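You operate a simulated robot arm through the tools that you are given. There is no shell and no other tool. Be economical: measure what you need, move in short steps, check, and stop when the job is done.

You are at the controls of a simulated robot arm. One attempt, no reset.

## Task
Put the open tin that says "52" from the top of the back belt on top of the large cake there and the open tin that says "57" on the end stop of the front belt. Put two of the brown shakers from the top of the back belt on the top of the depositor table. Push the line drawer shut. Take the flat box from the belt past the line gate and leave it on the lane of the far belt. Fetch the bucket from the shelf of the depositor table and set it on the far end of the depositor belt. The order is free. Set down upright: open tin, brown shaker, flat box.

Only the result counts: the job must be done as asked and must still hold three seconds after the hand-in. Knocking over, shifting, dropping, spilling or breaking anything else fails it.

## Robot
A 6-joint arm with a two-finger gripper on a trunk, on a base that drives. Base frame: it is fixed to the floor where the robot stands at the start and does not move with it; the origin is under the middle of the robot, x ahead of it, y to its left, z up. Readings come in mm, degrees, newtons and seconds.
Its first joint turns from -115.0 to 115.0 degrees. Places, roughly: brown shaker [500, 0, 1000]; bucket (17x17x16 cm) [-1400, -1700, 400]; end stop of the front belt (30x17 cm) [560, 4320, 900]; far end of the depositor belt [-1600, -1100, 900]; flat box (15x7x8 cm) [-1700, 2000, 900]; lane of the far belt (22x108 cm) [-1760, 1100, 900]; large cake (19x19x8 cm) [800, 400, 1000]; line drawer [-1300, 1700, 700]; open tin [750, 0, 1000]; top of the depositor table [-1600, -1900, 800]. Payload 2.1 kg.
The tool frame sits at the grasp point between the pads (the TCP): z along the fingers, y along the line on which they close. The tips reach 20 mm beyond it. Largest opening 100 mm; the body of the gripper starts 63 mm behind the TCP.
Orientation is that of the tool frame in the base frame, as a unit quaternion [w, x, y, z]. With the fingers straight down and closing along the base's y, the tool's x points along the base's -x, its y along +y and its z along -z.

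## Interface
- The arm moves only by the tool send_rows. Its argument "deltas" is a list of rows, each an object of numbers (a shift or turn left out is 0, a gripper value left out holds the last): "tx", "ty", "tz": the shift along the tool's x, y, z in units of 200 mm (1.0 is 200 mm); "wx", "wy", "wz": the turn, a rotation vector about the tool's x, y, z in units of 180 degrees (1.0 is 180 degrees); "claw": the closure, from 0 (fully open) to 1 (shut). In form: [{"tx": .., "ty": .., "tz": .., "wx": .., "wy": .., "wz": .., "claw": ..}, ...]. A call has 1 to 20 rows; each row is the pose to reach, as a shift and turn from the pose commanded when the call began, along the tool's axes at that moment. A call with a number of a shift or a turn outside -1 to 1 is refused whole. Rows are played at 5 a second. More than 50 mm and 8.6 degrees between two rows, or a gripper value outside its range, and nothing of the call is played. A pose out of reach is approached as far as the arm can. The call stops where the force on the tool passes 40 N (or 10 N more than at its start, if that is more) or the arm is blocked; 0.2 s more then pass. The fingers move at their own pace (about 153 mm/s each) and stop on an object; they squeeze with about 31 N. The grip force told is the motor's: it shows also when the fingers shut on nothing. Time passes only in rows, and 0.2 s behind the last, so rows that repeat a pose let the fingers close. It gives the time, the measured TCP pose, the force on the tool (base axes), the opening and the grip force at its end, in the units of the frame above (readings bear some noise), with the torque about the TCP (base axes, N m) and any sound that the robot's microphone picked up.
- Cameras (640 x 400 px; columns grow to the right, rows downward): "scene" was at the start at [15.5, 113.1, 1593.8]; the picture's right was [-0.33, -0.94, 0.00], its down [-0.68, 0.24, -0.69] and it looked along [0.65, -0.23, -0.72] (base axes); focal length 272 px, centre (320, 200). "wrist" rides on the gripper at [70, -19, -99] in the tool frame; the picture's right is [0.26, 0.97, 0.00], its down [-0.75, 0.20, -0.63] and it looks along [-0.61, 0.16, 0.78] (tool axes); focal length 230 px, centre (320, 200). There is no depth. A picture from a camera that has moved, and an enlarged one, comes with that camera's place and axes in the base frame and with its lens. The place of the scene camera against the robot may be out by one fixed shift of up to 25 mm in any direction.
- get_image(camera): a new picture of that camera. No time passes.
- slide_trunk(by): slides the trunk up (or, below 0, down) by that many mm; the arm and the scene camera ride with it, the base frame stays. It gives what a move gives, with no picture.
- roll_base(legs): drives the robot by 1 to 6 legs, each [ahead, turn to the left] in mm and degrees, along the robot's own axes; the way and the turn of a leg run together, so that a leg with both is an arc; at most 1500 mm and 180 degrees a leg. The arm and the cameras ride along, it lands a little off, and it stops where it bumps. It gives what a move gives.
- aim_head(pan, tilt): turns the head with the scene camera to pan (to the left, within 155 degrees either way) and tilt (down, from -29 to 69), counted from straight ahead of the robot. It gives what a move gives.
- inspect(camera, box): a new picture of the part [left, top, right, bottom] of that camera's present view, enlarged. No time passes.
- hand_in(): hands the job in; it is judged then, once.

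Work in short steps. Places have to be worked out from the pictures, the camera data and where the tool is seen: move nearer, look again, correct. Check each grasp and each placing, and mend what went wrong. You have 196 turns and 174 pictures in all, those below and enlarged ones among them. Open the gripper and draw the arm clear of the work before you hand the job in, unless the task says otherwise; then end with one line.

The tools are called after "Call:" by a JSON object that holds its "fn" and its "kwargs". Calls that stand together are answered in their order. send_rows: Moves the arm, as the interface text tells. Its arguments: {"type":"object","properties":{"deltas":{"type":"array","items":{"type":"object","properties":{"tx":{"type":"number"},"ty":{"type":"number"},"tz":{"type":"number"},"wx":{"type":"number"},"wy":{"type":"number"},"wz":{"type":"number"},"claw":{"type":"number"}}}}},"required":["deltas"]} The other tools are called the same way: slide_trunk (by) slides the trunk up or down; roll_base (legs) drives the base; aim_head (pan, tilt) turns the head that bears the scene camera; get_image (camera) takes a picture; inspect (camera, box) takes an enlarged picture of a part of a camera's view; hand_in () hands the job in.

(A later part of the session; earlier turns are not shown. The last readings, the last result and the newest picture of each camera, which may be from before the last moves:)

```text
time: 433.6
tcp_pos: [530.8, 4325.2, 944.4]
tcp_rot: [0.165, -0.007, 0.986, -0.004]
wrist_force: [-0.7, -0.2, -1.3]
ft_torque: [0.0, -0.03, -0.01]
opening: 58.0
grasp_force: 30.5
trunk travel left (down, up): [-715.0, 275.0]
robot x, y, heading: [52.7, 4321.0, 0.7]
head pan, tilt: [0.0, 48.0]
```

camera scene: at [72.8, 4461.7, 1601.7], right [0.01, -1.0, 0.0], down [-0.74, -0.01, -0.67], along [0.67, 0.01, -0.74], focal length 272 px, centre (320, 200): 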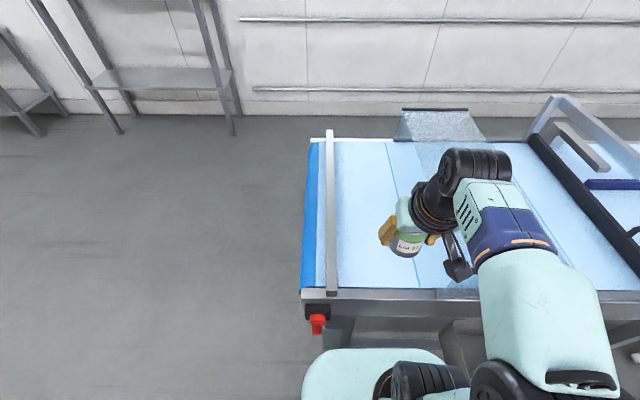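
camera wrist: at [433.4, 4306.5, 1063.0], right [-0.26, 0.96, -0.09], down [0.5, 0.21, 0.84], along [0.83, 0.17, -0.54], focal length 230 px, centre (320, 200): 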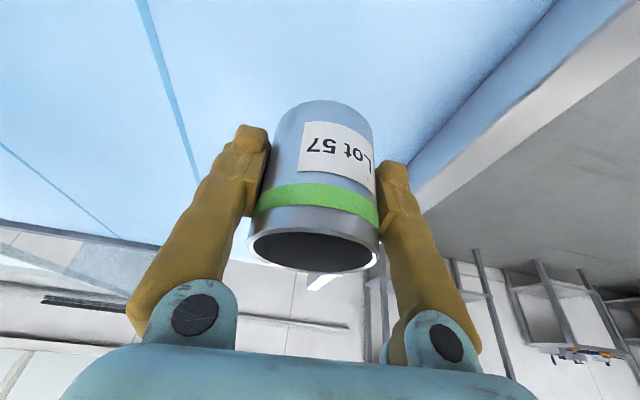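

Call:
{"fn": "send_rows", "kwargs": {"deltas": [{"tz": 0.0095, "tx": 0.0033}, {"tz": 0.019, "tx": 0.0066}, {"tz": 0.0284, "tx": 0.01}]}}

Call:
{"fn": "get_image", "kwargs": {"camera": "wrist"}}

```text
time: 434.4
tcp_pos: [529.4, 4325.9, 938.9]
tcp_rot: [0.166, -0.007, 0.986, -0.003]
wrist_force: [0.5, 0.6, 0.6]
ft_torque: [0.04, 0.0, -0.02]
opening: 58.4
grasp_force: 30.8
trunk travel left (down, up): [-715.0, 275.0]
robot x, y, heading: [56.0, 4323.6, 0.8]
head pan, tilt: [0.0, 48.0]
```

```text
49 pictures are left
camera wrist: at [432.6, 4305.5, 1010.5], right [-0.25, 0.96, -0.09], down [0.5, 0.21, 0.84], along [0.83, 0.17, -0.54], focal length 230 px, centre (320, 200)
```

wrist: 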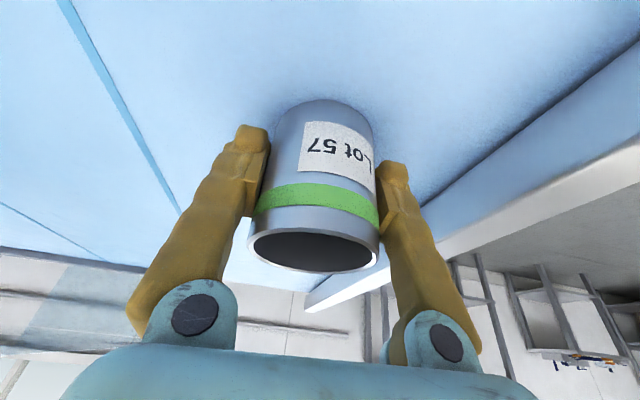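

Belt ≈901 by triangulation, so contact should be within ~10 mm. I continue gently.

Call:
{"fn": "send_rows", "kwargs": {"deltas": [{"tz": 0.0095, "tx": 0.0033}, {"tz": 0.019, "tx": 0.0066}]}}

Call:
{"fn": "send_rows", "kwargs": {"deltas": [{"tz": 0.0095, "tx": 0.0033}, {"tz": 0.019, "tx": 0.0066}]}}

```text
time: 435.0
tcp_pos: [528.0, 4326.7, 938.4]
tcp_rot: [0.172, -0.006, 0.985, -0.004]
wrist_force: [3.4, -0.2, 25.2]
ft_torque: [0.44, 0.06, 0.05]
opening: 57.9
grasp_force: 31.2
trunk travel left (down, up): [-715.0, 275.0]
robot x, y, heading: [53.7, 4324.7, 0.7]
head pan, tilt: [0.0, 48.0]
```

```text
time: 435.6
tcp_pos: [526.2, 4323.9, 933.5]
tcp_rot: [0.167, -0.007, 0.986, -0.004]
wrist_force: [2.9, -1.6, 25.3]
ft_torque: [0.42, -0.1, 0.11]
opening: 57.3
grasp_force: 31.1
trunk travel left (down, up): [-715.0, 275.0]
robot x, y, heading: [57.4, 4321.1, 0.9]
head pan, tilt: [0.0, 48.0]
```

Contact at ~937. I open the fingers and withdraw back along them.

Call:
{"fn": "send_rows", "kwargs": {"deltas": [{"claw": 0.36}, {"claw": 0.28}, {"claw": 0.2}, {"claw": 0.2}]}}

Call:
{"fn": "send_rows", "kwargs": {"deltas": [{"tz": -0.12, "tx": -0.02}, {"tz": -0.3, "tx": -0.05}, {"tz": -0.5, "tx": -0.08}, {"tz": -0.7, "tx": -0.1}]}}

Call:
{"fn": "get_image", "kwargs": {"camera": "wrist"}}

Call:
{"fn": "get_image", "kwargs": {"camera": "scene"}}

```text
time: 436.6
tcp_pos: [529.3, 4326.2, 931.8]
tcp_rot: [0.166, -0.008, 0.986, -0.003]
wrist_force: [-0.5, 0.3, -0.3]
ft_torque: [0.04, -0.05, -0.05]
opening: 80.0
grasp_force: 0.1
trunk travel left (down, up): [-715.0, 275.0]
robot x, y, heading: [56.7, 4322.4, 0.5]
head pan, tilt: [0.0, 48.0]
```

```text
time: 437.6
tcp_pos: [501.3, 4325.5, 1072.5]
tcp_rot: [0.166, -0.007, 0.986, -0.003]
wrist_force: [-0.8, 0.6, -0.5]
ft_torque: [-0.03, 0.03, 0.0]
opening: 79.8
grasp_force: 0.0
trunk travel left (down, up): [-715.0, 275.0]
robot x, y, heading: [59.9, 4323.5, 0.8]
head pan, tilt: [0.0, 48.0]
```

```text
48 pictures are left
camera wrist: at [404.2, 4305.7, 1143.8], right [-0.26, 0.96, -0.09], down [0.5, 0.21, 0.84], along [0.83, 0.17, -0.54], focal length 230 px, centre (320, 200)
```

wrist: 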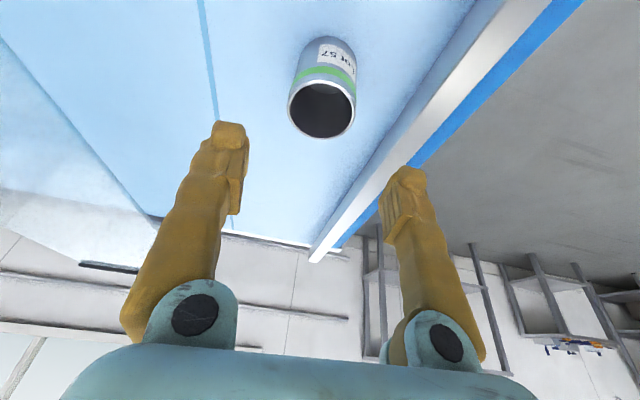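

```text
47 pictures are left
camera scene: at [71.6, 4462.0, 1521.7], right [0.01, -1.0, 0.0], down [-0.74, -0.01, -0.67], along [0.67, 0.01, -0.74], focal length 272 px, centre (320, 200)
```

scene: 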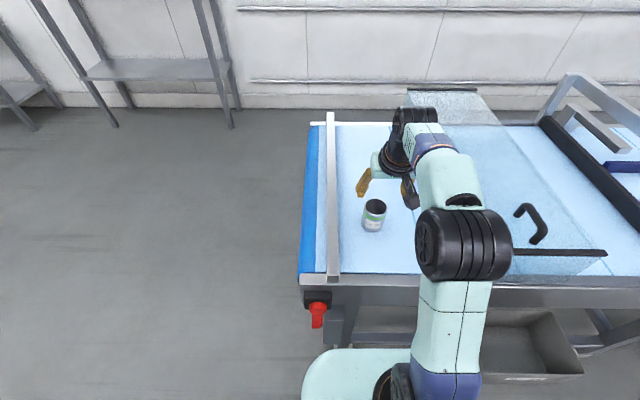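

Tin 57 stands at the end stop. Now I drive around to the far side of the back belt to read the other tins.

Call:
{"fn": "roll_base", "kwargs": {"legs": [[-400, 0], [0, -91], [1500, 0], [1500, 0], [1500, 0], [1070, 0]]}}

Call:
{"fn": "aim_head", "kwargs": {"pan": 75, "tilt": 15}}

Call:
{"fn": "get_image", "kwargs": {"camera": "scene"}}

```text
time: 470.0
tcp_pos: [-529.9, -1666.8, 1072.6]
tcp_rot: [0.111, 0.71, 0.684, -0.123]
wrist_force: [0.7, 0.4, -0.3]
ft_torque: [0.01, 0.0, 0.01]
opening: 79.9
grasp_force: 0.1
trunk travel left (down, up): [-715.0, 275.0]
robot x, y, heading: [-512.9, -1221.3, -92.4]
head pan, tilt: [0.0, 48.0]
```

```text
time: 471.4
tcp_pos: [-530.1, -1667.1, 1069.7]
tcp_rot: [0.111, 0.71, 0.684, -0.123]
wrist_force: [-0.1, 0.8, 0.4]
ft_torque: [0.0, -0.01, -0.01]
opening: 79.9
grasp_force: 0.0
trunk travel left (down, up): [-715.0, 275.0]
robot x, y, heading: [-508.5, -1221.5, -92.2]
head pan, tilt: [75.0, 15.0]
```

```text
46 pictures are left
camera scene: at [-279.7, -1193.6, 1572.7], right [-0.29, -0.96, 0.0], down [-0.25, 0.08, -0.97], along [0.92, -0.28, -0.26], focal length 272 px, centre (320, 200)
```

scene: 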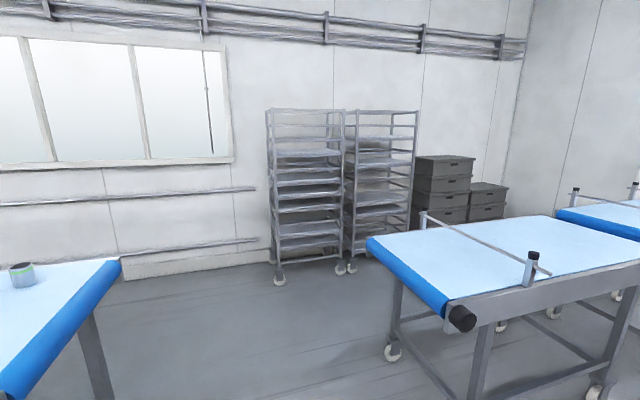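

The gap between the belts and the space behind are free. I go round to (1500,-400) behind the belt.

Call:
{"fn": "roll_base", "kwargs": {"legs": [[0, 92], [1500, 0], [520, 0], [0, 90], [850, 0]]}}

Call:
{"fn": "aim_head", "kwargs": {"pan": 75, "tilt": 32}}

Call:
{"fn": "get_image", "kwargs": {"camera": "scene"}}

```text
time: 493.3
tcp_pos: [1449.4, 86.2, 1071.6]
tcp_rot: [-0.118, 0.712, -0.682, -0.116]
wrist_force: [-0.7, -0.3, 0.3]
ft_torque: [-0.02, 0.02, -0.01]
opening: 80.0
grasp_force: 0.0
trunk travel left (down, up): [-715.0, 275.0]
robot x, y, heading: [1464.8, -361.4, 92.5]
head pan, tilt: [75.0, 15.0]
```

```text
time: 494.1
tcp_pos: [1448.4, 86.5, 1072.4]
tcp_rot: [-0.118, 0.712, -0.682, -0.116]
wrist_force: [0.2, -0.4, 0.5]
ft_torque: [-0.03, 0.03, -0.01]
opening: 79.9
grasp_force: 0.0
trunk travel left (down, up): [-715.0, 275.0]
robot x, y, heading: [1465.0, -361.2, 92.6]
head pan, tilt: [75.0, 32.0]
```

```text
45 pictures are left
camera scene: at [1242.1, -407.2, 1545.4], right [0.21, 0.98, 0.0], down [0.52, -0.11, -0.85], along [-0.83, 0.18, -0.53], focal length 272 px, centre (320, 200)
```

scene: 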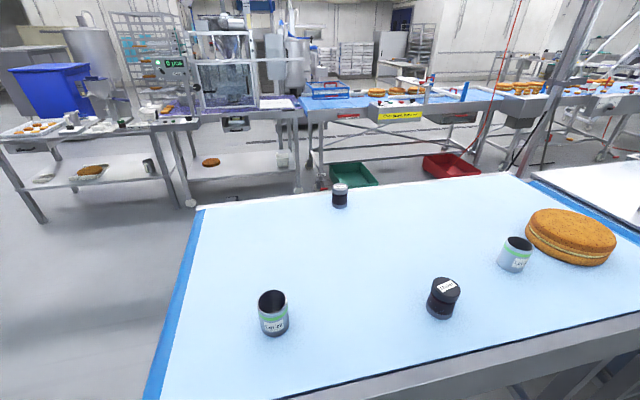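

Call:
{"fn": "inspect", "kwargs": {"camera": "scene", "box": [240, 275, 310, 345]}}

Call:
{"fn": "inspect", "kwargs": {"camera": "scene", "box": [485, 225, 545, 285]}}

```text
5.71 times, centred on (275, 310) of scene
camera zoom: at [1242.1, -407.2, 1545.4], right [0.21, 0.98, 0.0], down [0.52, -0.11, -0.85], along [-0.83, 0.18, -0.53], focal length 1555 px, centre (577, -429)
```

zoom: 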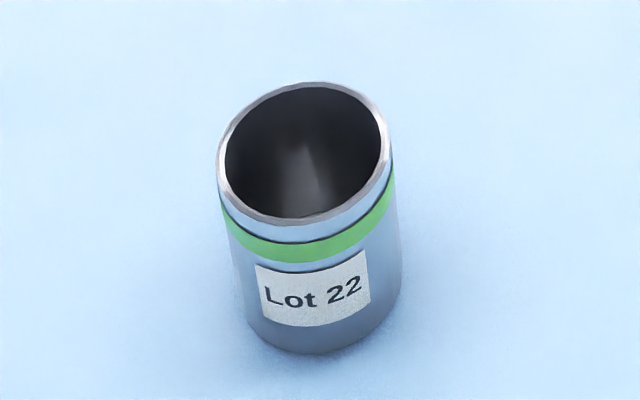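

```text
6.67 times, centred on (515, 255) of scene
camera zoom: at [1242.1, -407.2, 1545.4], right [0.21, 0.98, 0.0], down [0.52, -0.11, -0.85], along [-0.83, 0.18, -0.53], focal length 1814 px, centre (-980, -167)
```

zoom: 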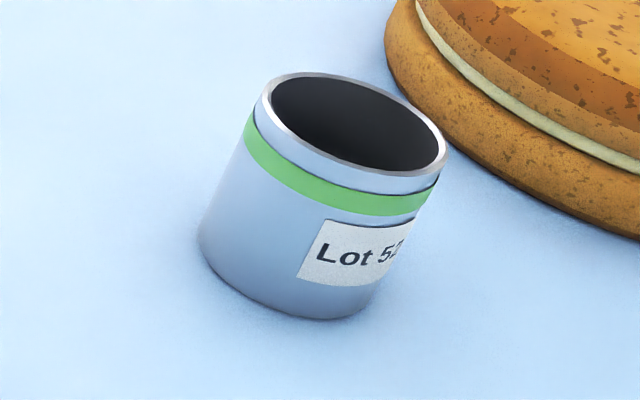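

The tin at (850,199) is "Lot 52"; the right one is 22. I raise the trunk 80 mm and drive to face the tin and cake from behind.

Call:
{"fn": "slide_trunk", "kwargs": {"by": 80}}

Call:
{"fn": "roll_base", "kwargs": {"legs": [[650, 0], [0, 87.5], [120, 0]]}}

Call:
{"fn": "get_image", "kwargs": {"camera": "wrist"}}

```text
time: 495.3
tcp_pos: [1449.0, 86.2, 1150.8]
tcp_rot: [-0.118, 0.712, -0.682, -0.116]
wrist_force: [0.1, 0.2, -0.1]
ft_torque: [0.0, 0.01, -0.01]
opening: 80.2
grasp_force: 0.1
trunk travel left (down, up): [-795.0, 195.0]
robot x, y, heading: [1465.3, -359.8, 92.5]
head pan, tilt: [75.0, 32.0]
```

```text
time: 503.5
tcp_pos: [874.3, 316.8, 1151.7]
tcp_rot: [-0.007, 0.986, -0.012, -0.167]
wrist_force: [-0.3, 0.3, 0.0]
ft_torque: [-0.01, -0.05, 0.02]
opening: 80.0
grasp_force: 0.2
trunk travel left (down, up): [-795.0, 195.0]
robot x, y, heading: [1319.4, 308.3, 178.7]
head pan, tilt: [75.0, 32.0]
```

```text
42 pictures are left
camera wrist: at [974.9, 331.8, 1223.6], right [0.22, -0.97, -0.09], down [-0.51, -0.19, 0.84], along [-0.83, -0.14, -0.54], focal length 230 px, centre (320, 200)
```

wrist: 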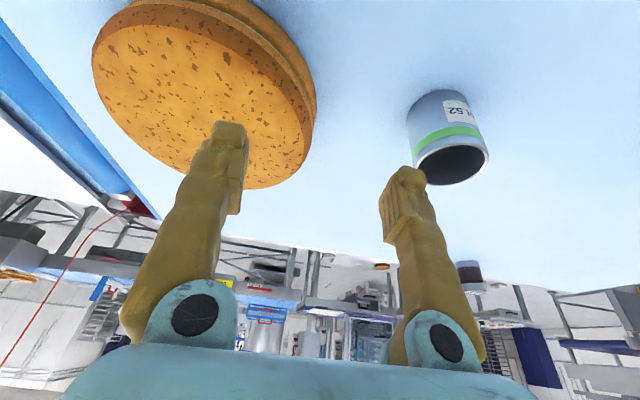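

Tin 52's top centre is (848,195). I move over it and descend with the fingers open.

Call:
{"fn": "send_rows", "kwargs": {"deltas": [{"tx": -0.035, "ty": 0.2, "tz": 0.01, "claw": 0}, {"tx": -0.07, "ty": 0.4, "tz": 0.02}, {"tx": -0.11, "ty": 0.613, "tz": 0.032}, {"tx": -0.05, "ty": 0.614, "tz": 0.21}, {"tx": 0.01, "ty": 0.616, "tz": 0.39}, {"tx": 0.0745, "ty": 0.618, "tz": 0.561}]}}

Call:
{"fn": "get_image", "kwargs": {"camera": "wrist"}}

```text
time: 504.9
tcp_pos: [847.2, 193.5, 1040.0]
tcp_rot: [-0.007, 0.986, -0.013, -0.165]
wrist_force: [-0.5, 0.3, 0.0]
ft_torque: [-0.01, -0.03, -0.02]
opening: 99.8
grasp_force: 0.1
trunk travel left (down, up): [-795.0, 195.0]
robot x, y, heading: [1321.9, 305.7, 178.8]
head pan, tilt: [75.0, 32.0]
```

```text
41 pictures are left
camera wrist: at [947.8, 208.5, 1111.3], right [0.22, -0.97, -0.09], down [-0.51, -0.19, 0.84], along [-0.83, -0.13, -0.54], focal length 230 px, centre (320, 200)
```

wrist: 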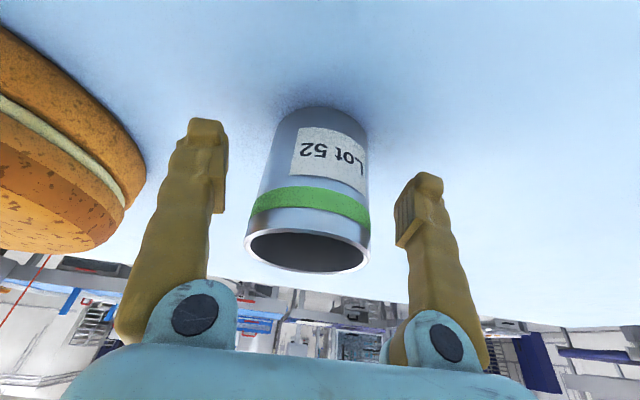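

"Lot 52" centred. I close and lift 130 mm.

Call:
{"fn": "send_rows", "kwargs": {"deltas": [{"claw": 0.3}, {"claw": 0.6}, {"claw": 1.0}, {"claw": 1.0}, {"claw": 1.0}, {"claw": 1.0, "tz": -0.15, "tx": -0.054}, {"claw": 1.0, "tz": -0.3, "tx": -0.107}, {"claw": 1.0, "tz": -0.46, "tx": -0.16}, {"claw": 1.0, "tz": -0.6136, "tx": -0.2145}]}}

Call:
{"fn": "get_image", "kwargs": {"camera": "wrist"}}

```text
time: 506.9
tcp_pos: [848.7, 193.1, 1167.4]
tcp_rot: [-0.007, 0.986, -0.012, -0.165]
wrist_force: [0.9, 0.0, -0.8]
ft_torque: [0.0, -0.01, 0.04]
opening: 58.6
grasp_force: 30.5
trunk travel left (down, up): [-795.0, 195.0]
robot x, y, heading: [1320.2, 303.6, 178.8]
head pan, tilt: [75.0, 32.0]
```

```text
40 pictures are left
camera wrist: at [947.6, 207.7, 1239.9], right [0.22, -0.97, -0.09], down [-0.51, -0.2, 0.84], along [-0.83, -0.14, -0.54], focal length 230 px, centre (320, 200)
```

wrist: 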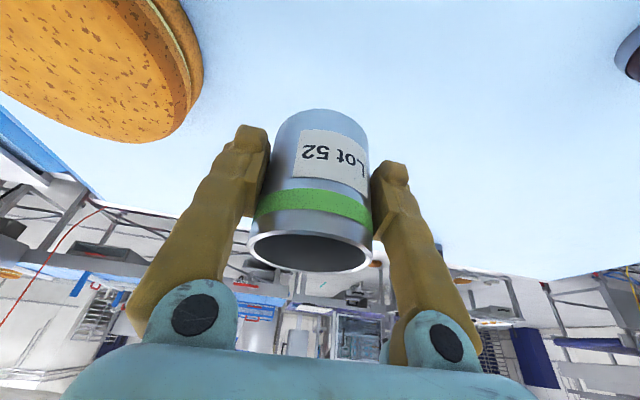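

Tin held. I move it over the cake's centre (812,408) in two moves.

Call:
{"fn": "send_rows", "kwargs": {"deltas": [{"tx": -0.04, "ty": -0.2}, {"tx": -0.08, "ty": -0.4}, {"tx": -0.12, "ty": -0.6, "tz": 0.02}, {"tx": -0.15, "ty": -0.8, "tz": 0.04}]}}

Call:
{"fn": "aim_head", "kwargs": {"pan": 0, "tilt": 45}}

Call:
{"fn": "get_image", "kwargs": {"camera": "wrist"}}

Call:
{"fn": "get_image", "kwargs": {"camera": "scene"}}

```text
time: 507.9
tcp_pos: [826.5, 357.0, 1169.9]
tcp_rot: [-0.007, 0.986, -0.013, -0.165]
wrist_force: [0.0, 1.1, -0.4]
ft_torque: [-0.05, 0.0, -0.03]
opening: 58.3
grasp_force: 30.7
out of reach, approached as far as the arm can: row 4
trunk travel left (down, up): [-795.0, 195.0]
robot x, y, heading: [1319.0, 304.9, 178.6]
head pan, tilt: [75.0, 32.0]
```

```text
time: 509.3
tcp_pos: [824.9, 354.3, 1168.7]
tcp_rot: [-0.007, 0.986, -0.012, -0.166]
wrist_force: [-0.6, -0.5, -1.0]
ft_torque: [0.01, 0.01, 0.02]
opening: 58.5
grasp_force: 30.7
trunk travel left (down, up): [-795.0, 195.0]
robot x, y, heading: [1318.2, 301.1, 178.6]
head pan, tilt: [0.0, 45.0]
```

```text
39 pictures are left
camera wrist: at [925.8, 368.7, 1240.8], right [0.22, -0.97, -0.09], down [-0.51, -0.19, 0.84], along [-0.83, -0.14, -0.54], focal length 230 px, centre (320, 200)
```

wrist: 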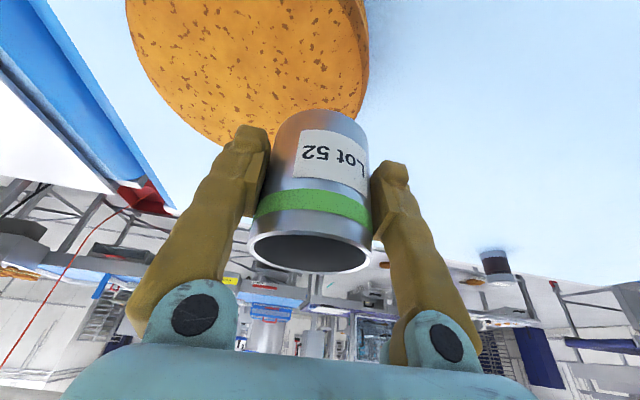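

```text
38 pictures are left
camera scene: at [1294.3, 164.8, 1605.9], right [0.02, 1.0, 0.0], down [0.71, -0.02, -0.71], along [-0.71, 0.02, -0.71], focal length 272 px, centre (320, 200)
```

scene: 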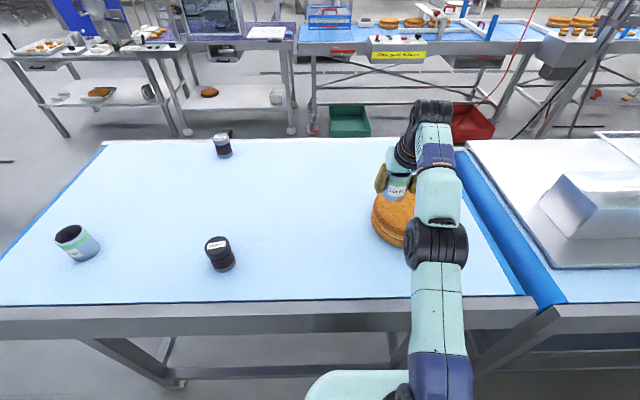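

The cake's centre comes out near (828,412). The arm is at its limit there, so I turn the robot 6.5° right to carry the tin over it.

Call:
{"fn": "roll_base", "kwargs": {"legs": [[0, -6.5]]}}

Call:
{"fn": "get_image", "kwargs": {"camera": "wrist"}}

Call:
{"fn": "inspect", "kwargs": {"camera": "scene", "box": [340, 130, 480, 270]}}

```text
time: 510.3
tcp_pos: [834.6, 408.2, 1169.0]
tcp_rot: [-0.017, 0.984, -0.067, -0.166]
wrist_force: [0.1, 0.2, -0.8]
ft_torque: [-0.01, 0.0, 0.0]
opening: 58.3
grasp_force: 31.5
trunk travel left (down, up): [-795.0, 195.0]
robot x, y, heading: [1317.5, 304.7, 172.4]
head pan, tilt: [0.0, 45.0]
```

```text
37 pictures are left
camera wrist: at [935.9, 412.4, 1240.9], right [0.11, -0.99, -0.09], down [-0.53, -0.14, 0.84], along [-0.84, -0.04, -0.54], focal length 230 px, centre (320, 200)
```

wrist: 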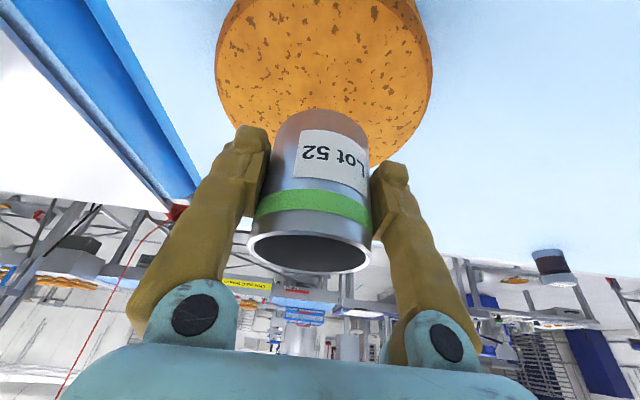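

```text
2.86 times, centred on (410, 200) of scene
camera zoom: at [1279.0, 168.0, 1605.8], right [0.14, 0.99, 0.0], down [0.7, -0.1, -0.71], along [-0.7, 0.1, -0.71], focal length 778 px, centre (63, 200)
```

zoom: 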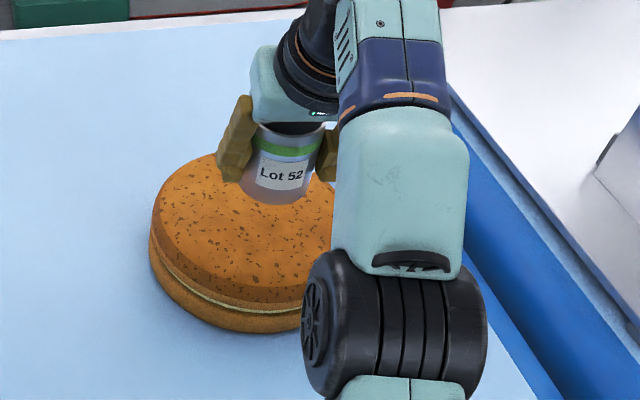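

The tin is within ~15 mm of the cake's centre. I lower it 35 mm, then slowly.

Call:
{"fn": "send_rows", "kwargs": {"deltas": [{"tz": 0.06, "tx": 0.021}, {"tz": 0.12, "tx": 0.042}, {"tz": 0.165, "tx": 0.058}]}}

Call:
{"fn": "send_rows", "kwargs": {"deltas": [{"tz": 0.0095, "tx": 0.0033}, {"tz": 0.019, "tx": 0.0066}, {"tz": 0.0284, "tx": 0.01}]}}

```text
time: 511.1
tcp_pos: [836.4, 410.4, 1135.3]
tcp_rot: [-0.017, 0.984, -0.068, -0.165]
wrist_force: [0.2, 0.0, 0.0]
ft_torque: [-0.02, 0.0, -0.03]
opening: 58.5
grasp_force: 30.5
trunk travel left (down, up): [-795.0, 195.0]
robot x, y, heading: [1321.7, 301.5, 172.0]
head pan, tilt: [0.0, 45.0]
```

```text
time: 511.9
tcp_pos: [834.7, 409.6, 1128.7]
tcp_rot: [-0.016, 0.984, -0.068, -0.166]
wrist_force: [0.6, -0.2, -0.2]
ft_torque: [-0.01, -0.01, 0.01]
opening: 58.1
grasp_force: 30.8
trunk travel left (down, up): [-795.0, 195.0]
robot x, y, heading: [1316.5, 303.4, 172.0]
head pan, tilt: [0.0, 45.0]
```

Call:
{"fn": "send_rows", "kwargs": {"deltas": [{"tz": 0.0095, "tx": 0.0033}, {"tz": 0.019, "tx": 0.0066}, {"tz": 0.0284, "tx": 0.01}]}}

Call:
{"fn": "inspect", "kwargs": {"camera": "scene", "box": [340, 130, 480, 270]}}

```text
time: 512.7
tcp_pos: [834.6, 410.7, 1121.4]
tcp_rot: [-0.016, 0.984, -0.068, -0.165]
wrist_force: [-0.4, -0.2, -0.4]
ft_torque: [0.01, -0.01, -0.01]
opening: 58.2
grasp_force: 31.3
trunk travel left (down, up): [-795.0, 195.0]
robot x, y, heading: [1318.5, 308.2, 172.4]
head pan, tilt: [0.0, 45.0]
```

```text
2.86 times, centred on (410, 200) of scene
camera zoom: at [1278.8, 168.7, 1605.9], right [0.14, 0.99, 0.0], down [0.7, -0.1, -0.71], along [-0.7, 0.1, -0.71], focal length 778 px, centre (63, 200)
```

zoom: 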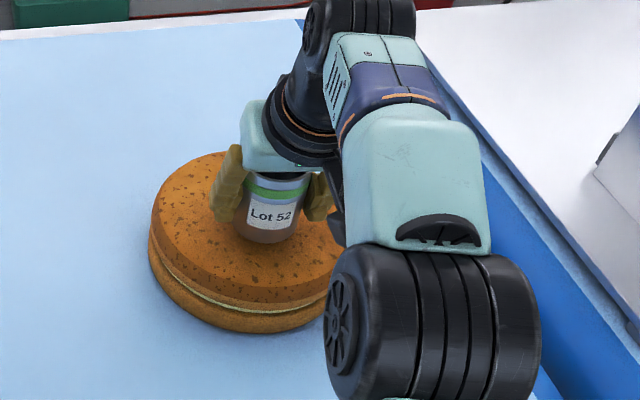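

Almost down. I continue with 1.5–2 mm steps.

Call:
{"fn": "send_rows", "kwargs": {"deltas": [{"tz": 0.0095, "tx": 0.0033}, {"tz": 0.019, "tx": 0.0066}]}}

Call:
{"fn": "send_rows", "kwargs": {"deltas": [{"tz": 0.0075, "tx": 0.0026}, {"tz": 0.015, "tx": 0.0052}]}}

```text
time: 513.3
tcp_pos: [834.1, 410.8, 1117.4]
tcp_rot: [-0.017, 0.984, -0.068, -0.165]
wrist_force: [-0.2, 0.0, -0.4]
ft_torque: [-0.02, 0.02, 0.03]
opening: 58.3
grasp_force: 30.9
trunk travel left (down, up): [-795.0, 195.0]
robot x, y, heading: [1321.9, 303.5, 172.5]
head pan, tilt: [0.0, 45.0]
```

```text
time: 513.9
tcp_pos: [834.7, 411.1, 1115.2]
tcp_rot: [-0.016, 0.984, -0.067, -0.165]
wrist_force: [-1.0, -1.0, -0.2]
ft_torque: [-0.04, -0.02, 0.0]
opening: 58.3
grasp_force: 31.4
trunk travel left (down, up): [-795.0, 195.0]
robot x, y, heading: [1321.0, 305.8, 172.2]
head pan, tilt: [0.0, 45.0]
```

Call:
{"fn": "send_rows", "kwargs": {"deltas": [{"tz": 0.0075, "tx": 0.0026}, {"tz": 0.015, "tx": 0.0052}]}}

Call:
{"fn": "send_rows", "kwargs": {"deltas": [{"tz": 0.0075, "tx": 0.0026}, {"tz": 0.015, "tx": 0.0052}]}}

```text
time: 514.5
tcp_pos: [834.6, 409.9, 1112.7]
tcp_rot: [-0.016, 0.984, -0.068, -0.165]
wrist_force: [-0.1, 1.2, -0.5]
ft_torque: [0.01, -0.03, -0.02]
opening: 58.6
grasp_force: 30.9
trunk travel left (down, up): [-795.0, 195.0]
robot x, y, heading: [1322.5, 302.9, 172.2]
head pan, tilt: [0.0, 45.0]
```

```text
time: 515.1
tcp_pos: [834.5, 409.6, 1109.8]
tcp_rot: [-0.017, 0.983, -0.068, -0.167]
wrist_force: [-0.7, 0.7, 5.8]
ft_torque: [-0.1, 0.13, -0.01]
opening: 58.2
grasp_force: 30.7
trunk travel left (down, up): [-795.0, 195.0]
robot x, y, heading: [1320.8, 306.9, 172.2]
head pan, tilt: [0.0, 45.0]
```

Contact (6 N). I open and withdraw.

Call:
{"fn": "send_rows", "kwargs": {"deltas": [{"claw": 0.36}, {"claw": 0.28}, {"claw": 0.2}, {"claw": 0.2}]}}

Call:
{"fn": "send_rows", "kwargs": {"deltas": [{"tz": -0.1, "tx": -0.03}, {"tz": -0.2, "tx": -0.05}, {"tz": -0.35, "tx": -0.05}, {"tz": -0.5, "tx": -0.05}]}}

Call:
{"fn": "get_image", "kwargs": {"camera": "wrist"}}

```text
time: 516.1
tcp_pos: [835.1, 410.4, 1110.4]
tcp_rot: [-0.017, 0.984, -0.068, -0.165]
wrist_force: [0.3, 0.0, -0.1]
ft_torque: [-0.01, 0.0, 0.02]
opening: 80.0
grasp_force: 0.0
trunk travel left (down, up): [-795.0, 195.0]
robot x, y, heading: [1317.1, 301.1, 172.2]
head pan, tilt: [0.0, 45.0]
```

```text
time: 517.1
tcp_pos: [859.9, 405.1, 1206.5]
tcp_rot: [-0.016, 0.984, -0.068, -0.164]
wrist_force: [0.7, 0.0, 0.0]
ft_torque: [-0.01, 0.02, 0.01]
opening: 80.0
grasp_force: 0.1
trunk travel left (down, up): [-795.0, 195.0]
robot x, y, heading: [1320.9, 302.4, 172.2]
head pan, tilt: [0.0, 45.0]
```

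```text
34 pictures are left
camera wrist: at [960.4, 408.9, 1277.6], right [0.11, -0.99, -0.09], down [-0.53, -0.14, 0.84], along [-0.84, -0.04, -0.54], focal length 230 px, centre (320, 200)
```

wrist: 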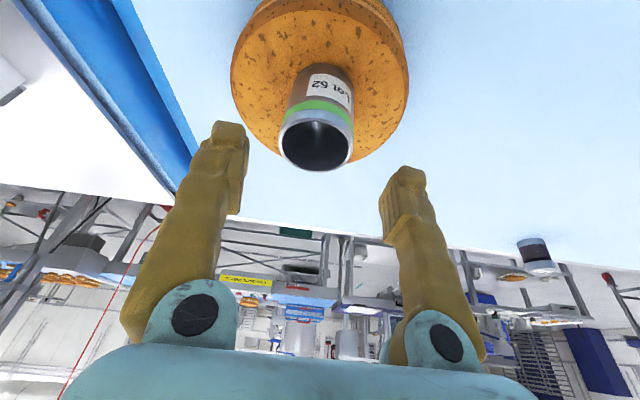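

Tin 52 stands upright on the cake. Before choosing the second shaker I compare the remaining two closely.

Call:
{"fn": "roll_base", "kwargs": {"legs": [[-250, 0]]}}

Call:
{"fn": "inspect", "kwargs": {"camera": "scene", "box": [140, 100, 330, 260]}}

```text
time: 518.9
tcp_pos: [1102.4, 372.1, 1206.8]
tcp_rot: [-0.017, 0.984, -0.068, -0.165]
wrist_force: [-0.6, 0.2, -0.6]
ft_torque: [0.01, 0.01, -0.01]
opening: 79.9
grasp_force: 0.0
trunk travel left (down, up): [-795.0, 195.0]
robot x, y, heading: [1563.7, 269.5, 172.0]
head pan, tilt: [0.0, 45.0]
```

```text
2.50 times, centred on (235, 180) of scene
camera zoom: at [1522.2, 135.2, 1605.8], right [0.14, 0.99, 0.0], down [0.7, -0.1, -0.71], along [-0.7, 0.1, -0.71], focal length 680 px, centre (532, 250)
```

zoom: 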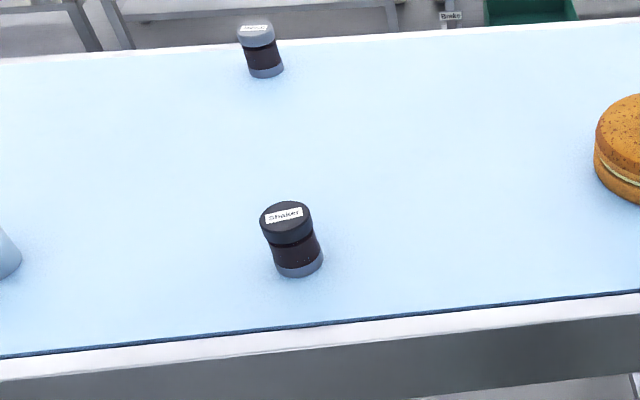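

Both are brown "Shaker"s alike. I take the grey-lidded one near the front edge, driving back around.

Call:
{"fn": "roll_base", "kwargs": {"legs": [[0, 95.7], [1490, 0], [0, -87.7], [1500, 0], [150, 0]]}}

Call:
{"fn": "roll_base", "kwargs": {"legs": [[0, -90], [1040, 0], [0, -90], [150, 0]]}}

```text
time: 541.9
tcp_pos: [-607.7, -1103.8, 1208.3]
tcp_rot: [-0.008, 0.986, -0.018, -0.166]
wrist_force: [-0.2, -0.6, 0.0]
ft_torque: [-0.01, 0.01, 0.01]
opening: 80.0
grasp_force: 0.0
trunk travel left (down, up): [-795.0, 195.0]
robot x, y, heading: [-139.3, -1156.1, 178.0]
head pan, tilt: [0.0, 45.0]
```

```text
time: 555.8
tcp_pos: [490.4, -165.0, 1207.1]
tcp_rot: [0.167, 0.012, 0.986, -0.007]
wrist_force: [0.3, -0.5, -1.3]
ft_torque: [0.0, -0.04, 0.02]
opening: 80.1
grasp_force: 0.0
trunk travel left (down, up): [-795.0, 195.0]
robot x, y, heading: [25.6, -113.8, -1.1]
head pan, tilt: [0.0, 45.0]
```

Call:
{"fn": "get_image", "kwargs": {"camera": "wrist"}}

```text
32 pictures are left
camera wrist: at [392.5, -181.6, 1278.5], right [-0.22, 0.97, -0.09], down [0.51, 0.2, 0.84], along [0.83, 0.14, -0.53], focal length 230 px, centre (320, 200)
```

wrist: 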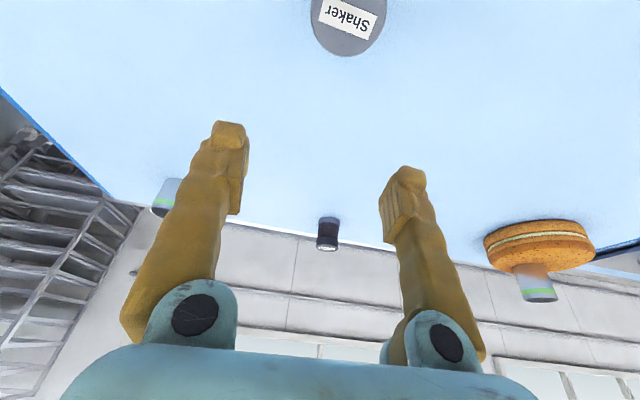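

Grey shaker centre is (463,-164). I move over it and descend with the fingers open.

Call:
{"fn": "send_rows", "kwargs": {"deltas": [{"tx": 0.127, "tz": -0.045, "ty": 0.005, "claw": 0}, {"tx": 0.19, "tz": 0.14, "ty": 0.005}, {"tx": 0.26, "tz": 0.34, "ty": 0.005}, {"tx": 0.33, "tz": 0.54, "ty": 0.005}, {"tx": 0.406, "tz": 0.753, "ty": 0.005}]}}

Call:
{"fn": "get_image", "kwargs": {"camera": "wrist"}}

```text
time: 557.0
tcp_pos: [485.8, -164.1, 1209.5]
tcp_rot: [0.165, 0.013, 0.986, -0.007]
wrist_force: [-0.2, 0.2, 0.3]
ft_torque: [-0.02, -0.02, 0.03]
opening: 99.9
grasp_force: 0.0
out of reach, approached as far as the arm can: row 1, 2, 3, 4, 5
trunk travel left (down, up): [-795.0, 195.0]
robot x, y, heading: [22.3, -116.5, -1.3]
head pan, tilt: [0.0, 45.0]
```

```text
31 pictures are left
camera wrist: at [388.6, -181.0, 1280.5], right [-0.22, 0.97, -0.09], down [0.51, 0.19, 0.84], along [0.83, 0.14, -0.54], focal length 230 px, centre (320, 200)
```

wrist: 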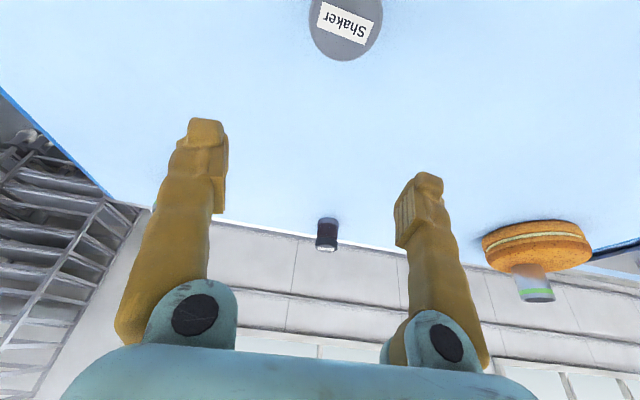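

Call:
{"fn": "send_rows", "kwargs": {"deltas": [{"tz": 0.1}, {"tz": 0.2}, {"tz": 0.3}]}}

```text
time: 557.8
tcp_pos: [513.3, -171.2, 1167.3]
tcp_rot: [0.165, 0.012, 0.986, -0.007]
wrist_force: [0.4, 0.3, 0.3]
ft_torque: [0.0, 0.01, 0.02]
opening: 99.9
grasp_force: 0.1
out of reach, approached as far as the arm can: row 1, 2, 3
trunk travel left (down, up): [-795.0, 195.0]
robot x, y, heading: [22.0, -116.6, -1.4]
head pan, tilt: [0.0, 45.0]
```

The arm is near its straight-elbow limit. I try a downward move in small steps to bend it again.

Call:
{"fn": "send_rows", "kwargs": {"deltas": [{"tz": 0.0472, "tx": 0.0165}, {"tz": 0.0944, "tx": 0.033}, {"tz": 0.142, "tx": 0.05}, {"tz": 0.189, "tx": 0.066}, {"tz": 0.236, "tx": 0.0825}, {"tz": 0.283, "tx": 0.1}, {"tz": 0.33, "tx": 0.1155}]}}

```text
time: 559.4
tcp_pos: [537.7, -178.7, 1119.7]
tcp_rot: [0.165, 0.013, 0.986, -0.007]
wrist_force: [0.3, 0.3, 0.6]
ft_torque: [-0.01, 0.01, -0.02]
opening: 99.8
grasp_force: 0.0
out of reach, approached as far as the arm can: row 1, 2, 3, 4, 5, 6, 7
trunk travel left (down, up): [-795.0, 195.0]
robot x, y, heading: [24.5, -113.9, -1.3]
head pan, tilt: [0.0, 45.0]
```

Call:
{"fn": "get_image", "kwargs": {"camera": "scene"}}

```text
30 pictures are left
camera scene: at [47.9, 23.0, 1605.9], right [-0.02, -1.0, 0.0], down [-0.71, 0.02, -0.71], along [0.71, -0.02, -0.71], focal length 272 px, centre (320, 200)
```

scene: 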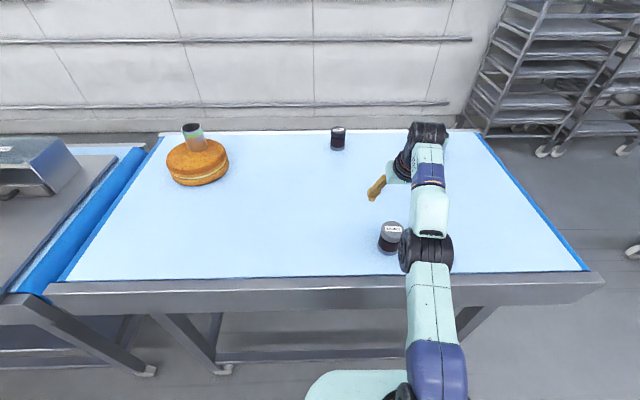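

The arm is stretched straight. I command a clear pull-back of 180 mm with some extra height to bend the elbow.

Call:
{"fn": "send_rows", "kwargs": {"deltas": [{"tx": 0.22, "tz": -0.08}, {"tx": 0.44, "tz": -0.16}, {"tx": 0.66, "tz": -0.24}, {"tx": 0.88, "tz": -0.32}]}}

```text
time: 560.4
tcp_pos: [470.6, -189.7, 1214.1]
tcp_rot: [0.155, 0.012, 0.988, -0.003]
wrist_force: [-0.1, 0.2, 0.1]
ft_torque: [-0.01, 0.02, -0.01]
opening: 100.2
grasp_force: 0.1
out of reach, approached as far as the arm can: row 1, 2, 3, 4
trunk travel left (down, up): [-795.0, 195.0]
robot x, y, heading: [23.7, -118.3, -1.4]
head pan, tilt: [0.0, 45.0]
```

It seems the elbow over-extended slightly. I push radially outward to pass straight, then swing down, which should bend it the right way.

Call:
{"fn": "send_rows", "kwargs": {"deltas": [{"tx": -0.06, "tz": -0.035}, {"tx": -0.12, "tz": -0.07}, {"tx": -0.174, "tz": -0.101}, {"tx": -0.22, "tz": 0.0}, {"tx": -0.28, "tz": 0.11}, {"tx": -0.34, "tz": 0.22}, {"tx": -0.4, "tz": 0.33}, {"tx": -0.36, "tz": 0.5}, {"tx": -0.3, "tz": 0.7}]}}

```text
time: 562.4
tcp_pos: [552.8, -191.3, 1088.7]
tcp_rot: [0.165, 0.013, 0.986, -0.008]
wrist_force: [-0.1, 0.7, -0.1]
ft_torque: [0.03, 0.01, -0.01]
opening: 99.9
grasp_force: 0.0
out of reach, approached as far as the arm can: row 1, 2, 3, 4, 5, 6, 7, 8, 9
trunk travel left (down, up): [-795.0, 195.0]
robot x, y, heading: [22.1, -115.3, -1.5]
head pan, tilt: [0.0, 45.0]
```

Call:
{"fn": "send_rows", "kwargs": {"deltas": [{"tx": 0.02, "tz": 0.05}, {"tx": 0.05, "tz": 0.09}, {"tx": 0.09, "tz": 0.13}, {"tx": 0.13, "tz": 0.17}, {"tx": 0.172, "tz": 0.207}]}}

```text
time: 563.6
tcp_pos: [559.2, -196.2, 1046.6]
tcp_rot: [0.166, 0.012, 0.986, -0.007]
wrist_force: [0.1, -0.4, -0.1]
ft_torque: [0.0, 0.03, -0.01]
opening: 99.8
grasp_force: 0.0
out of reach, approached as far as the arm can: row 2, 3, 4, 5
trunk travel left (down, up): [-795.0, 195.0]
robot x, y, heading: [22.5, -117.7, -1.2]
head pan, tilt: [0.0, 45.0]
```

I retrace the arc upward while stretching, then come down along it so the elbow bends the right way.

Call:
{"fn": "send_rows", "kwargs": {"deltas": [{"tx": -0.059, "tz": -0.17}, {"tx": -0.0494, "tz": -0.387}, {"tx": -0.02, "tz": -0.601}, {"tx": 0.022, "tz": -0.777}]}}

Call:
{"fn": "send_rows", "kwargs": {"deltas": [{"tx": -0.032, "tz": 0.175}, {"tx": -0.053, "tz": 0.352}, {"tx": -0.054, "tz": 0.529}, {"tx": -0.026, "tz": 0.67}]}}

```text
time: 564.6
tcp_pos: [498.5, -192.9, 1190.7]
tcp_rot: [0.166, 0.013, 0.986, -0.007]
wrist_force: [0.4, -0.6, 0.2]
ft_torque: [-0.01, -0.04, -0.01]
opening: 100.0
grasp_force: 0.1
out of reach, approached as far as the arm can: row 1, 2, 3, 4
trunk travel left (down, up): [-795.0, 195.0]
robot x, y, heading: [21.1, -115.8, -1.4]
head pan, tilt: [0.0, 45.0]
```

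```text
time: 565.6
tcp_pos: [548.6, -195.9, 1066.8]
tcp_rot: [0.167, 0.012, 0.986, -0.008]
wrist_force: [0.5, 0.1, -0.3]
ft_torque: [-0.02, -0.03, 0.0]
opening: 100.1
grasp_force: 0.0
trunk travel left (down, up): [-795.0, 195.0]
robot x, y, heading: [21.1, -116.8, -1.1]
head pan, tilt: [0.0, 45.0]
```

That worked without a flag. I test pulling inward and moving to above the grey shaker.

Call:
{"fn": "send_rows", "kwargs": {"deltas": [{"tx": 0.1, "tz": -0.08}, {"tx": 0.2, "tz": -0.2, "ty": 0.05}, {"tx": 0.3, "tz": -0.3, "ty": 0.1}, {"tx": 0.36, "tz": -0.36, "ty": 0.16}]}}

```text
time: 566.6
tcp_pos: [458.0, -160.6, 1110.5]
tcp_rot: [0.167, 0.012, 0.986, -0.007]
wrist_force: [-0.2, 0.8, -0.3]
ft_torque: [-0.01, 0.01, -0.01]
opening: 99.9
grasp_force: 0.0
trunk travel left (down, up): [-795.0, 195.0]
robot x, y, heading: [22.8, -117.9, -1.4]
head pan, tilt: [0.0, 45.0]
```

Freed. I'm just above the shaker; one look before descending.

Call:
{"fn": "get_image", "kwargs": {"camera": "wrist"}}

```text
29 pictures are left
camera wrist: at [361.1, -176.8, 1182.3], right [-0.22, 0.97, -0.09], down [0.51, 0.2, 0.84], along [0.83, 0.13, -0.54], focal length 230 px, centre (320, 200)
```

wrist: 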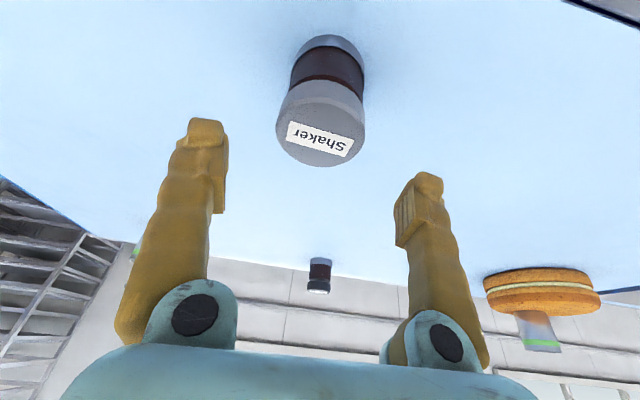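

Shaker centre (459,-166): I descend 72 mm and grip.

Call:
{"fn": "send_rows", "kwargs": {"deltas": [{"tx": 0.04, "tz": 0.115, "ty": -0.027}, {"tx": 0.08, "tz": 0.23, "ty": -0.027}, {"tx": 0.118, "tz": 0.34, "ty": -0.027}, {"tx": 0.118, "tz": 0.34, "ty": -0.027, "claw": 0.4}, {"tx": 0.118, "tz": 0.34, "ty": -0.027, "claw": 1.0}, {"tx": 0.118, "tz": 0.34, "ty": -0.027, "claw": 1.0}, {"tx": 0.118, "tz": 0.34, "ty": -0.027, "claw": 1.0}]}}

Call:
{"fn": "send_rows", "kwargs": {"deltas": [{"tx": -0.05, "tz": -0.15}, {"tx": -0.06, "tz": -0.33}, {"tx": 0.0, "tz": -0.5}, {"tx": 0.1, "tz": -0.66}, {"tx": 0.2, "tz": -0.75}]}}

Call:
{"fn": "get_image", "kwargs": {"camera": "wrist"}}

```text
time: 568.2
tcp_pos: [458.9, -165.7, 1038.2]
tcp_rot: [0.166, 0.012, 0.986, -0.006]
wrist_force: [-0.4, 0.6, -0.3]
ft_torque: [0.03, -0.01, -0.01]
opening: 54.3
grasp_force: 30.4
trunk travel left (down, up): [-795.0, 195.0]
robot x, y, heading: [23.3, -117.0, -1.3]
head pan, tilt: [0.0, 45.0]
```

```text
time: 569.4
tcp_pos: [370.0, -163.7, 1169.7]
tcp_rot: [0.166, 0.012, 0.986, -0.007]
wrist_force: [-0.5, 0.2, -0.9]
ft_torque: [-0.02, 0.01, -0.01]
opening: 54.8
grasp_force: 31.3
trunk travel left (down, up): [-795.0, 195.0]
robot x, y, heading: [21.9, -116.0, -1.3]
head pan, tilt: [0.0, 45.0]
```

```text
28 pictures are left
camera wrist: at [272.9, -179.0, 1240.4], right [-0.22, 0.97, -0.09], down [0.51, 0.19, 0.84], along [0.83, 0.14, -0.54], focal length 230 px, centre (320, 200)
```

wrist: 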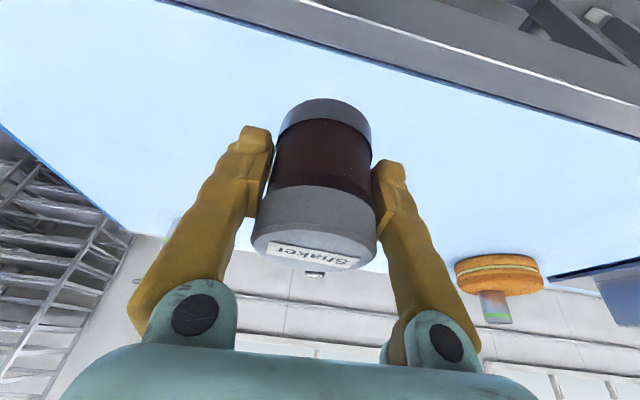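

The brown shaker is held. I drive to the depositor table again.

Call:
{"fn": "roll_base", "kwargs": {"legs": [[-320, 0], [0, -107], [1000, 0], [580, 0], [0, -72]]}}

Call:
{"fn": "slide_trunk", "kwargs": {"by": -170}}

Call:
{"fn": "get_image", "kwargs": {"camera": "wrist"}}

```text
time: 586.7
tcp_pos: [-1085.8, -1593.1, 1168.7]
tcp_rot: [-0.001, 0.986, 0.024, -0.166]
wrist_force: [0.1, 0.6, -0.2]
ft_torque: [0.01, -0.01, 0.0]
opening: 54.6
grasp_force: 31.4
trunk travel left (down, up): [-795.0, 195.0]
robot x, y, heading: [-732.6, -1613.9, -177.3]
head pan, tilt: [0.0, 45.0]
```

```text
time: 588.6
tcp_pos: [-1084.5, -1592.9, 998.9]
tcp_rot: [-0.002, 0.986, 0.023, -0.166]
wrist_force: [-0.5, -0.1, -1.0]
ft_torque: [-0.02, -0.03, 0.0]
opening: 54.3
grasp_force: 30.6
trunk travel left (down, up): [-625.0, 365.0]
robot x, y, heading: [-735.5, -1613.2, -177.2]
head pan, tilt: [0.0, 45.0]
```

```text
27 pictures are left
camera wrist: at [-986.7, -1572.1, 1070.0], right [0.29, -0.95, -0.09], down [-0.49, -0.23, 0.84], along [-0.82, -0.19, -0.54], focal length 230 px, centre (320, 200)
```

wrist: 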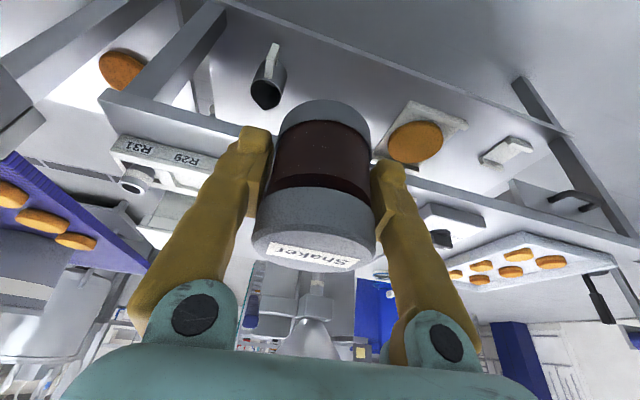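

I straighten the heading and go 225 mm ahead.

Call:
{"fn": "roll_base", "kwargs": {"legs": [[0, -2.7], [225, 0]]}}

Call:
{"fn": "get_image", "kwargs": {"camera": "wrist"}}

Call:
{"fn": "get_image", "kwargs": {"camera": "scene"}}

```text
time: 590.7
tcp_pos: [-1306.7, -1576.8, 998.4]
tcp_rot: [-0.005, 0.986, -0.001, -0.166]
wrist_force: [-0.2, 0.4, -2.4]
ft_torque: [0.0, -0.01, -0.05]
opening: 54.3
grasp_force: 31.4
trunk travel left (down, up): [-625.0, 365.0]
robot x, y, heading: [-956.5, -1615.8, -180.0]
head pan, tilt: [0.0, 45.0]
```

```text
26 pictures are left
camera wrist: at [-1206.6, -1560.1, 1069.9], right [0.24, -0.97, -0.09], down [-0.5, -0.21, 0.84], along [-0.83, -0.15, -0.54], focal length 230 px, centre (320, 200)
```

wrist: 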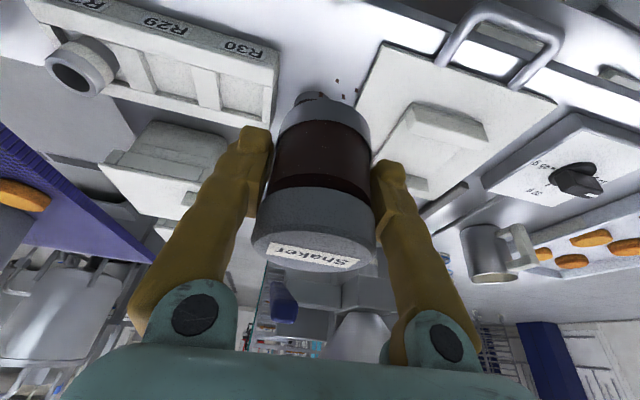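

```text
25 pictures are left
camera scene: at [-978.6, -1754.8, 1435.9], right [0.0, 1.0, 0.0], down [0.71, 0.0, -0.71], along [-0.71, 0.0, -0.71], focal length 272 px, centre (320, 200)
```

scene: 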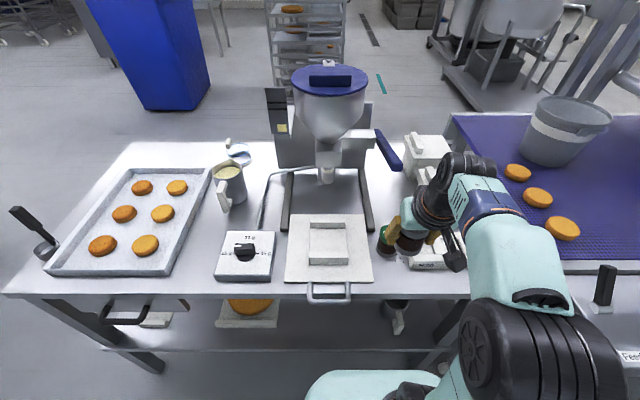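

I notice specks on the table near the first shaker; I zoom in.

Call:
{"fn": "inspect", "kwargs": {"camera": "wrist", "box": [260, 40, 420, 140]}}

Call:
{"fn": "inspect", "kwargs": {"camera": "scene", "box": [350, 200, 470, 290]}}

```text
4.00 times, centred on (340, 90) of wrist
camera zoom: at [-1206.6, -1560.1, 1069.9], right [0.24, -0.97, -0.09], down [-0.5, -0.21, 0.84], along [-0.83, -0.15, -0.54], focal length 920 px, centre (240, 640)
```

zoom: 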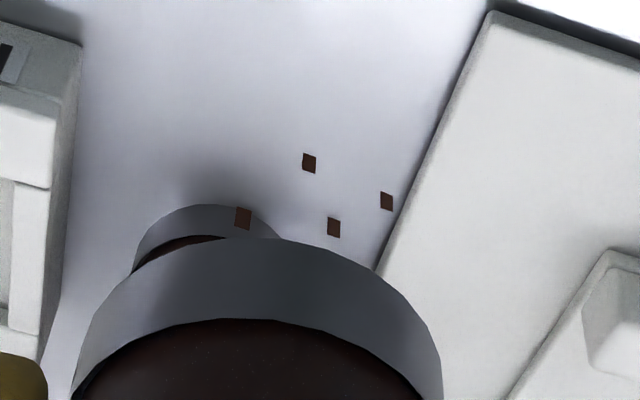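

```text
4.44 times, centred on (410, 245) of scene
camera zoom: at [-978.6, -1754.8, 1435.9], right [0.0, 1.0, 0.0], down [0.71, 0.0, -0.71], along [-0.71, 0.0, -0.71], focal length 1210 px, centre (-80, 0)
```

zoom: 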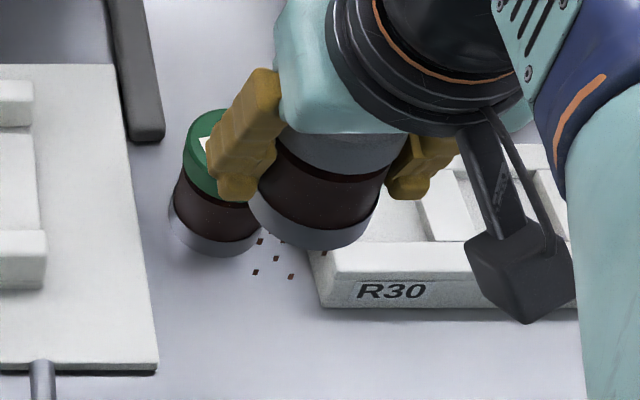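

Small brown grains appear there. I let a moment pass without moving and look again to see whether they are falling or lying.

Call:
{"fn": "send_rows", "kwargs": {"deltas": [{"tz": 0}, {"tz": 0}, {"tz": 0}]}}

Call:
{"fn": "inspect", "kwargs": {"camera": "scene", "box": [350, 200, 470, 290]}}

```text
time: 591.5
tcp_pos: [-1306.6, -1576.7, 999.0]
tcp_rot: [-0.004, 0.986, -0.001, -0.166]
wrist_force: [0.4, 0.0, -0.5]
ft_torque: [-0.01, 0.02, -0.02]
opening: 54.7
grasp_force: 31.0
trunk travel left (down, up): [-625.0, 365.0]
robot x, y, heading: [-953.6, -1616.9, -179.9]
head pan, tilt: [0.0, 45.0]
```

```text
4.44 times, centred on (410, 245) of scene
camera zoom: at [-978.1, -1754.8, 1435.9], right [0.0, 1.0, 0.0], down [0.71, 0.0, -0.71], along [-0.71, 0.0, -0.71], focal length 1210 px, centre (-80, 0)
```

zoom: 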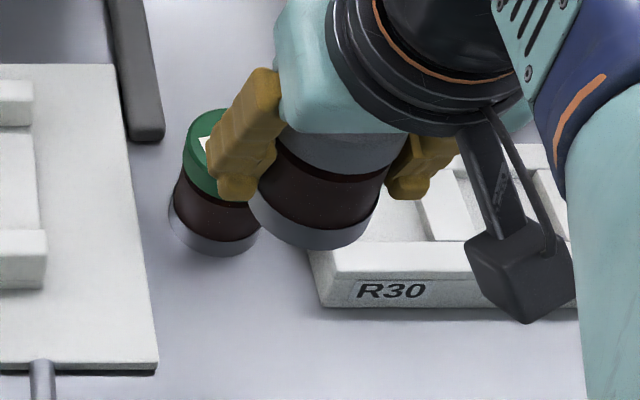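

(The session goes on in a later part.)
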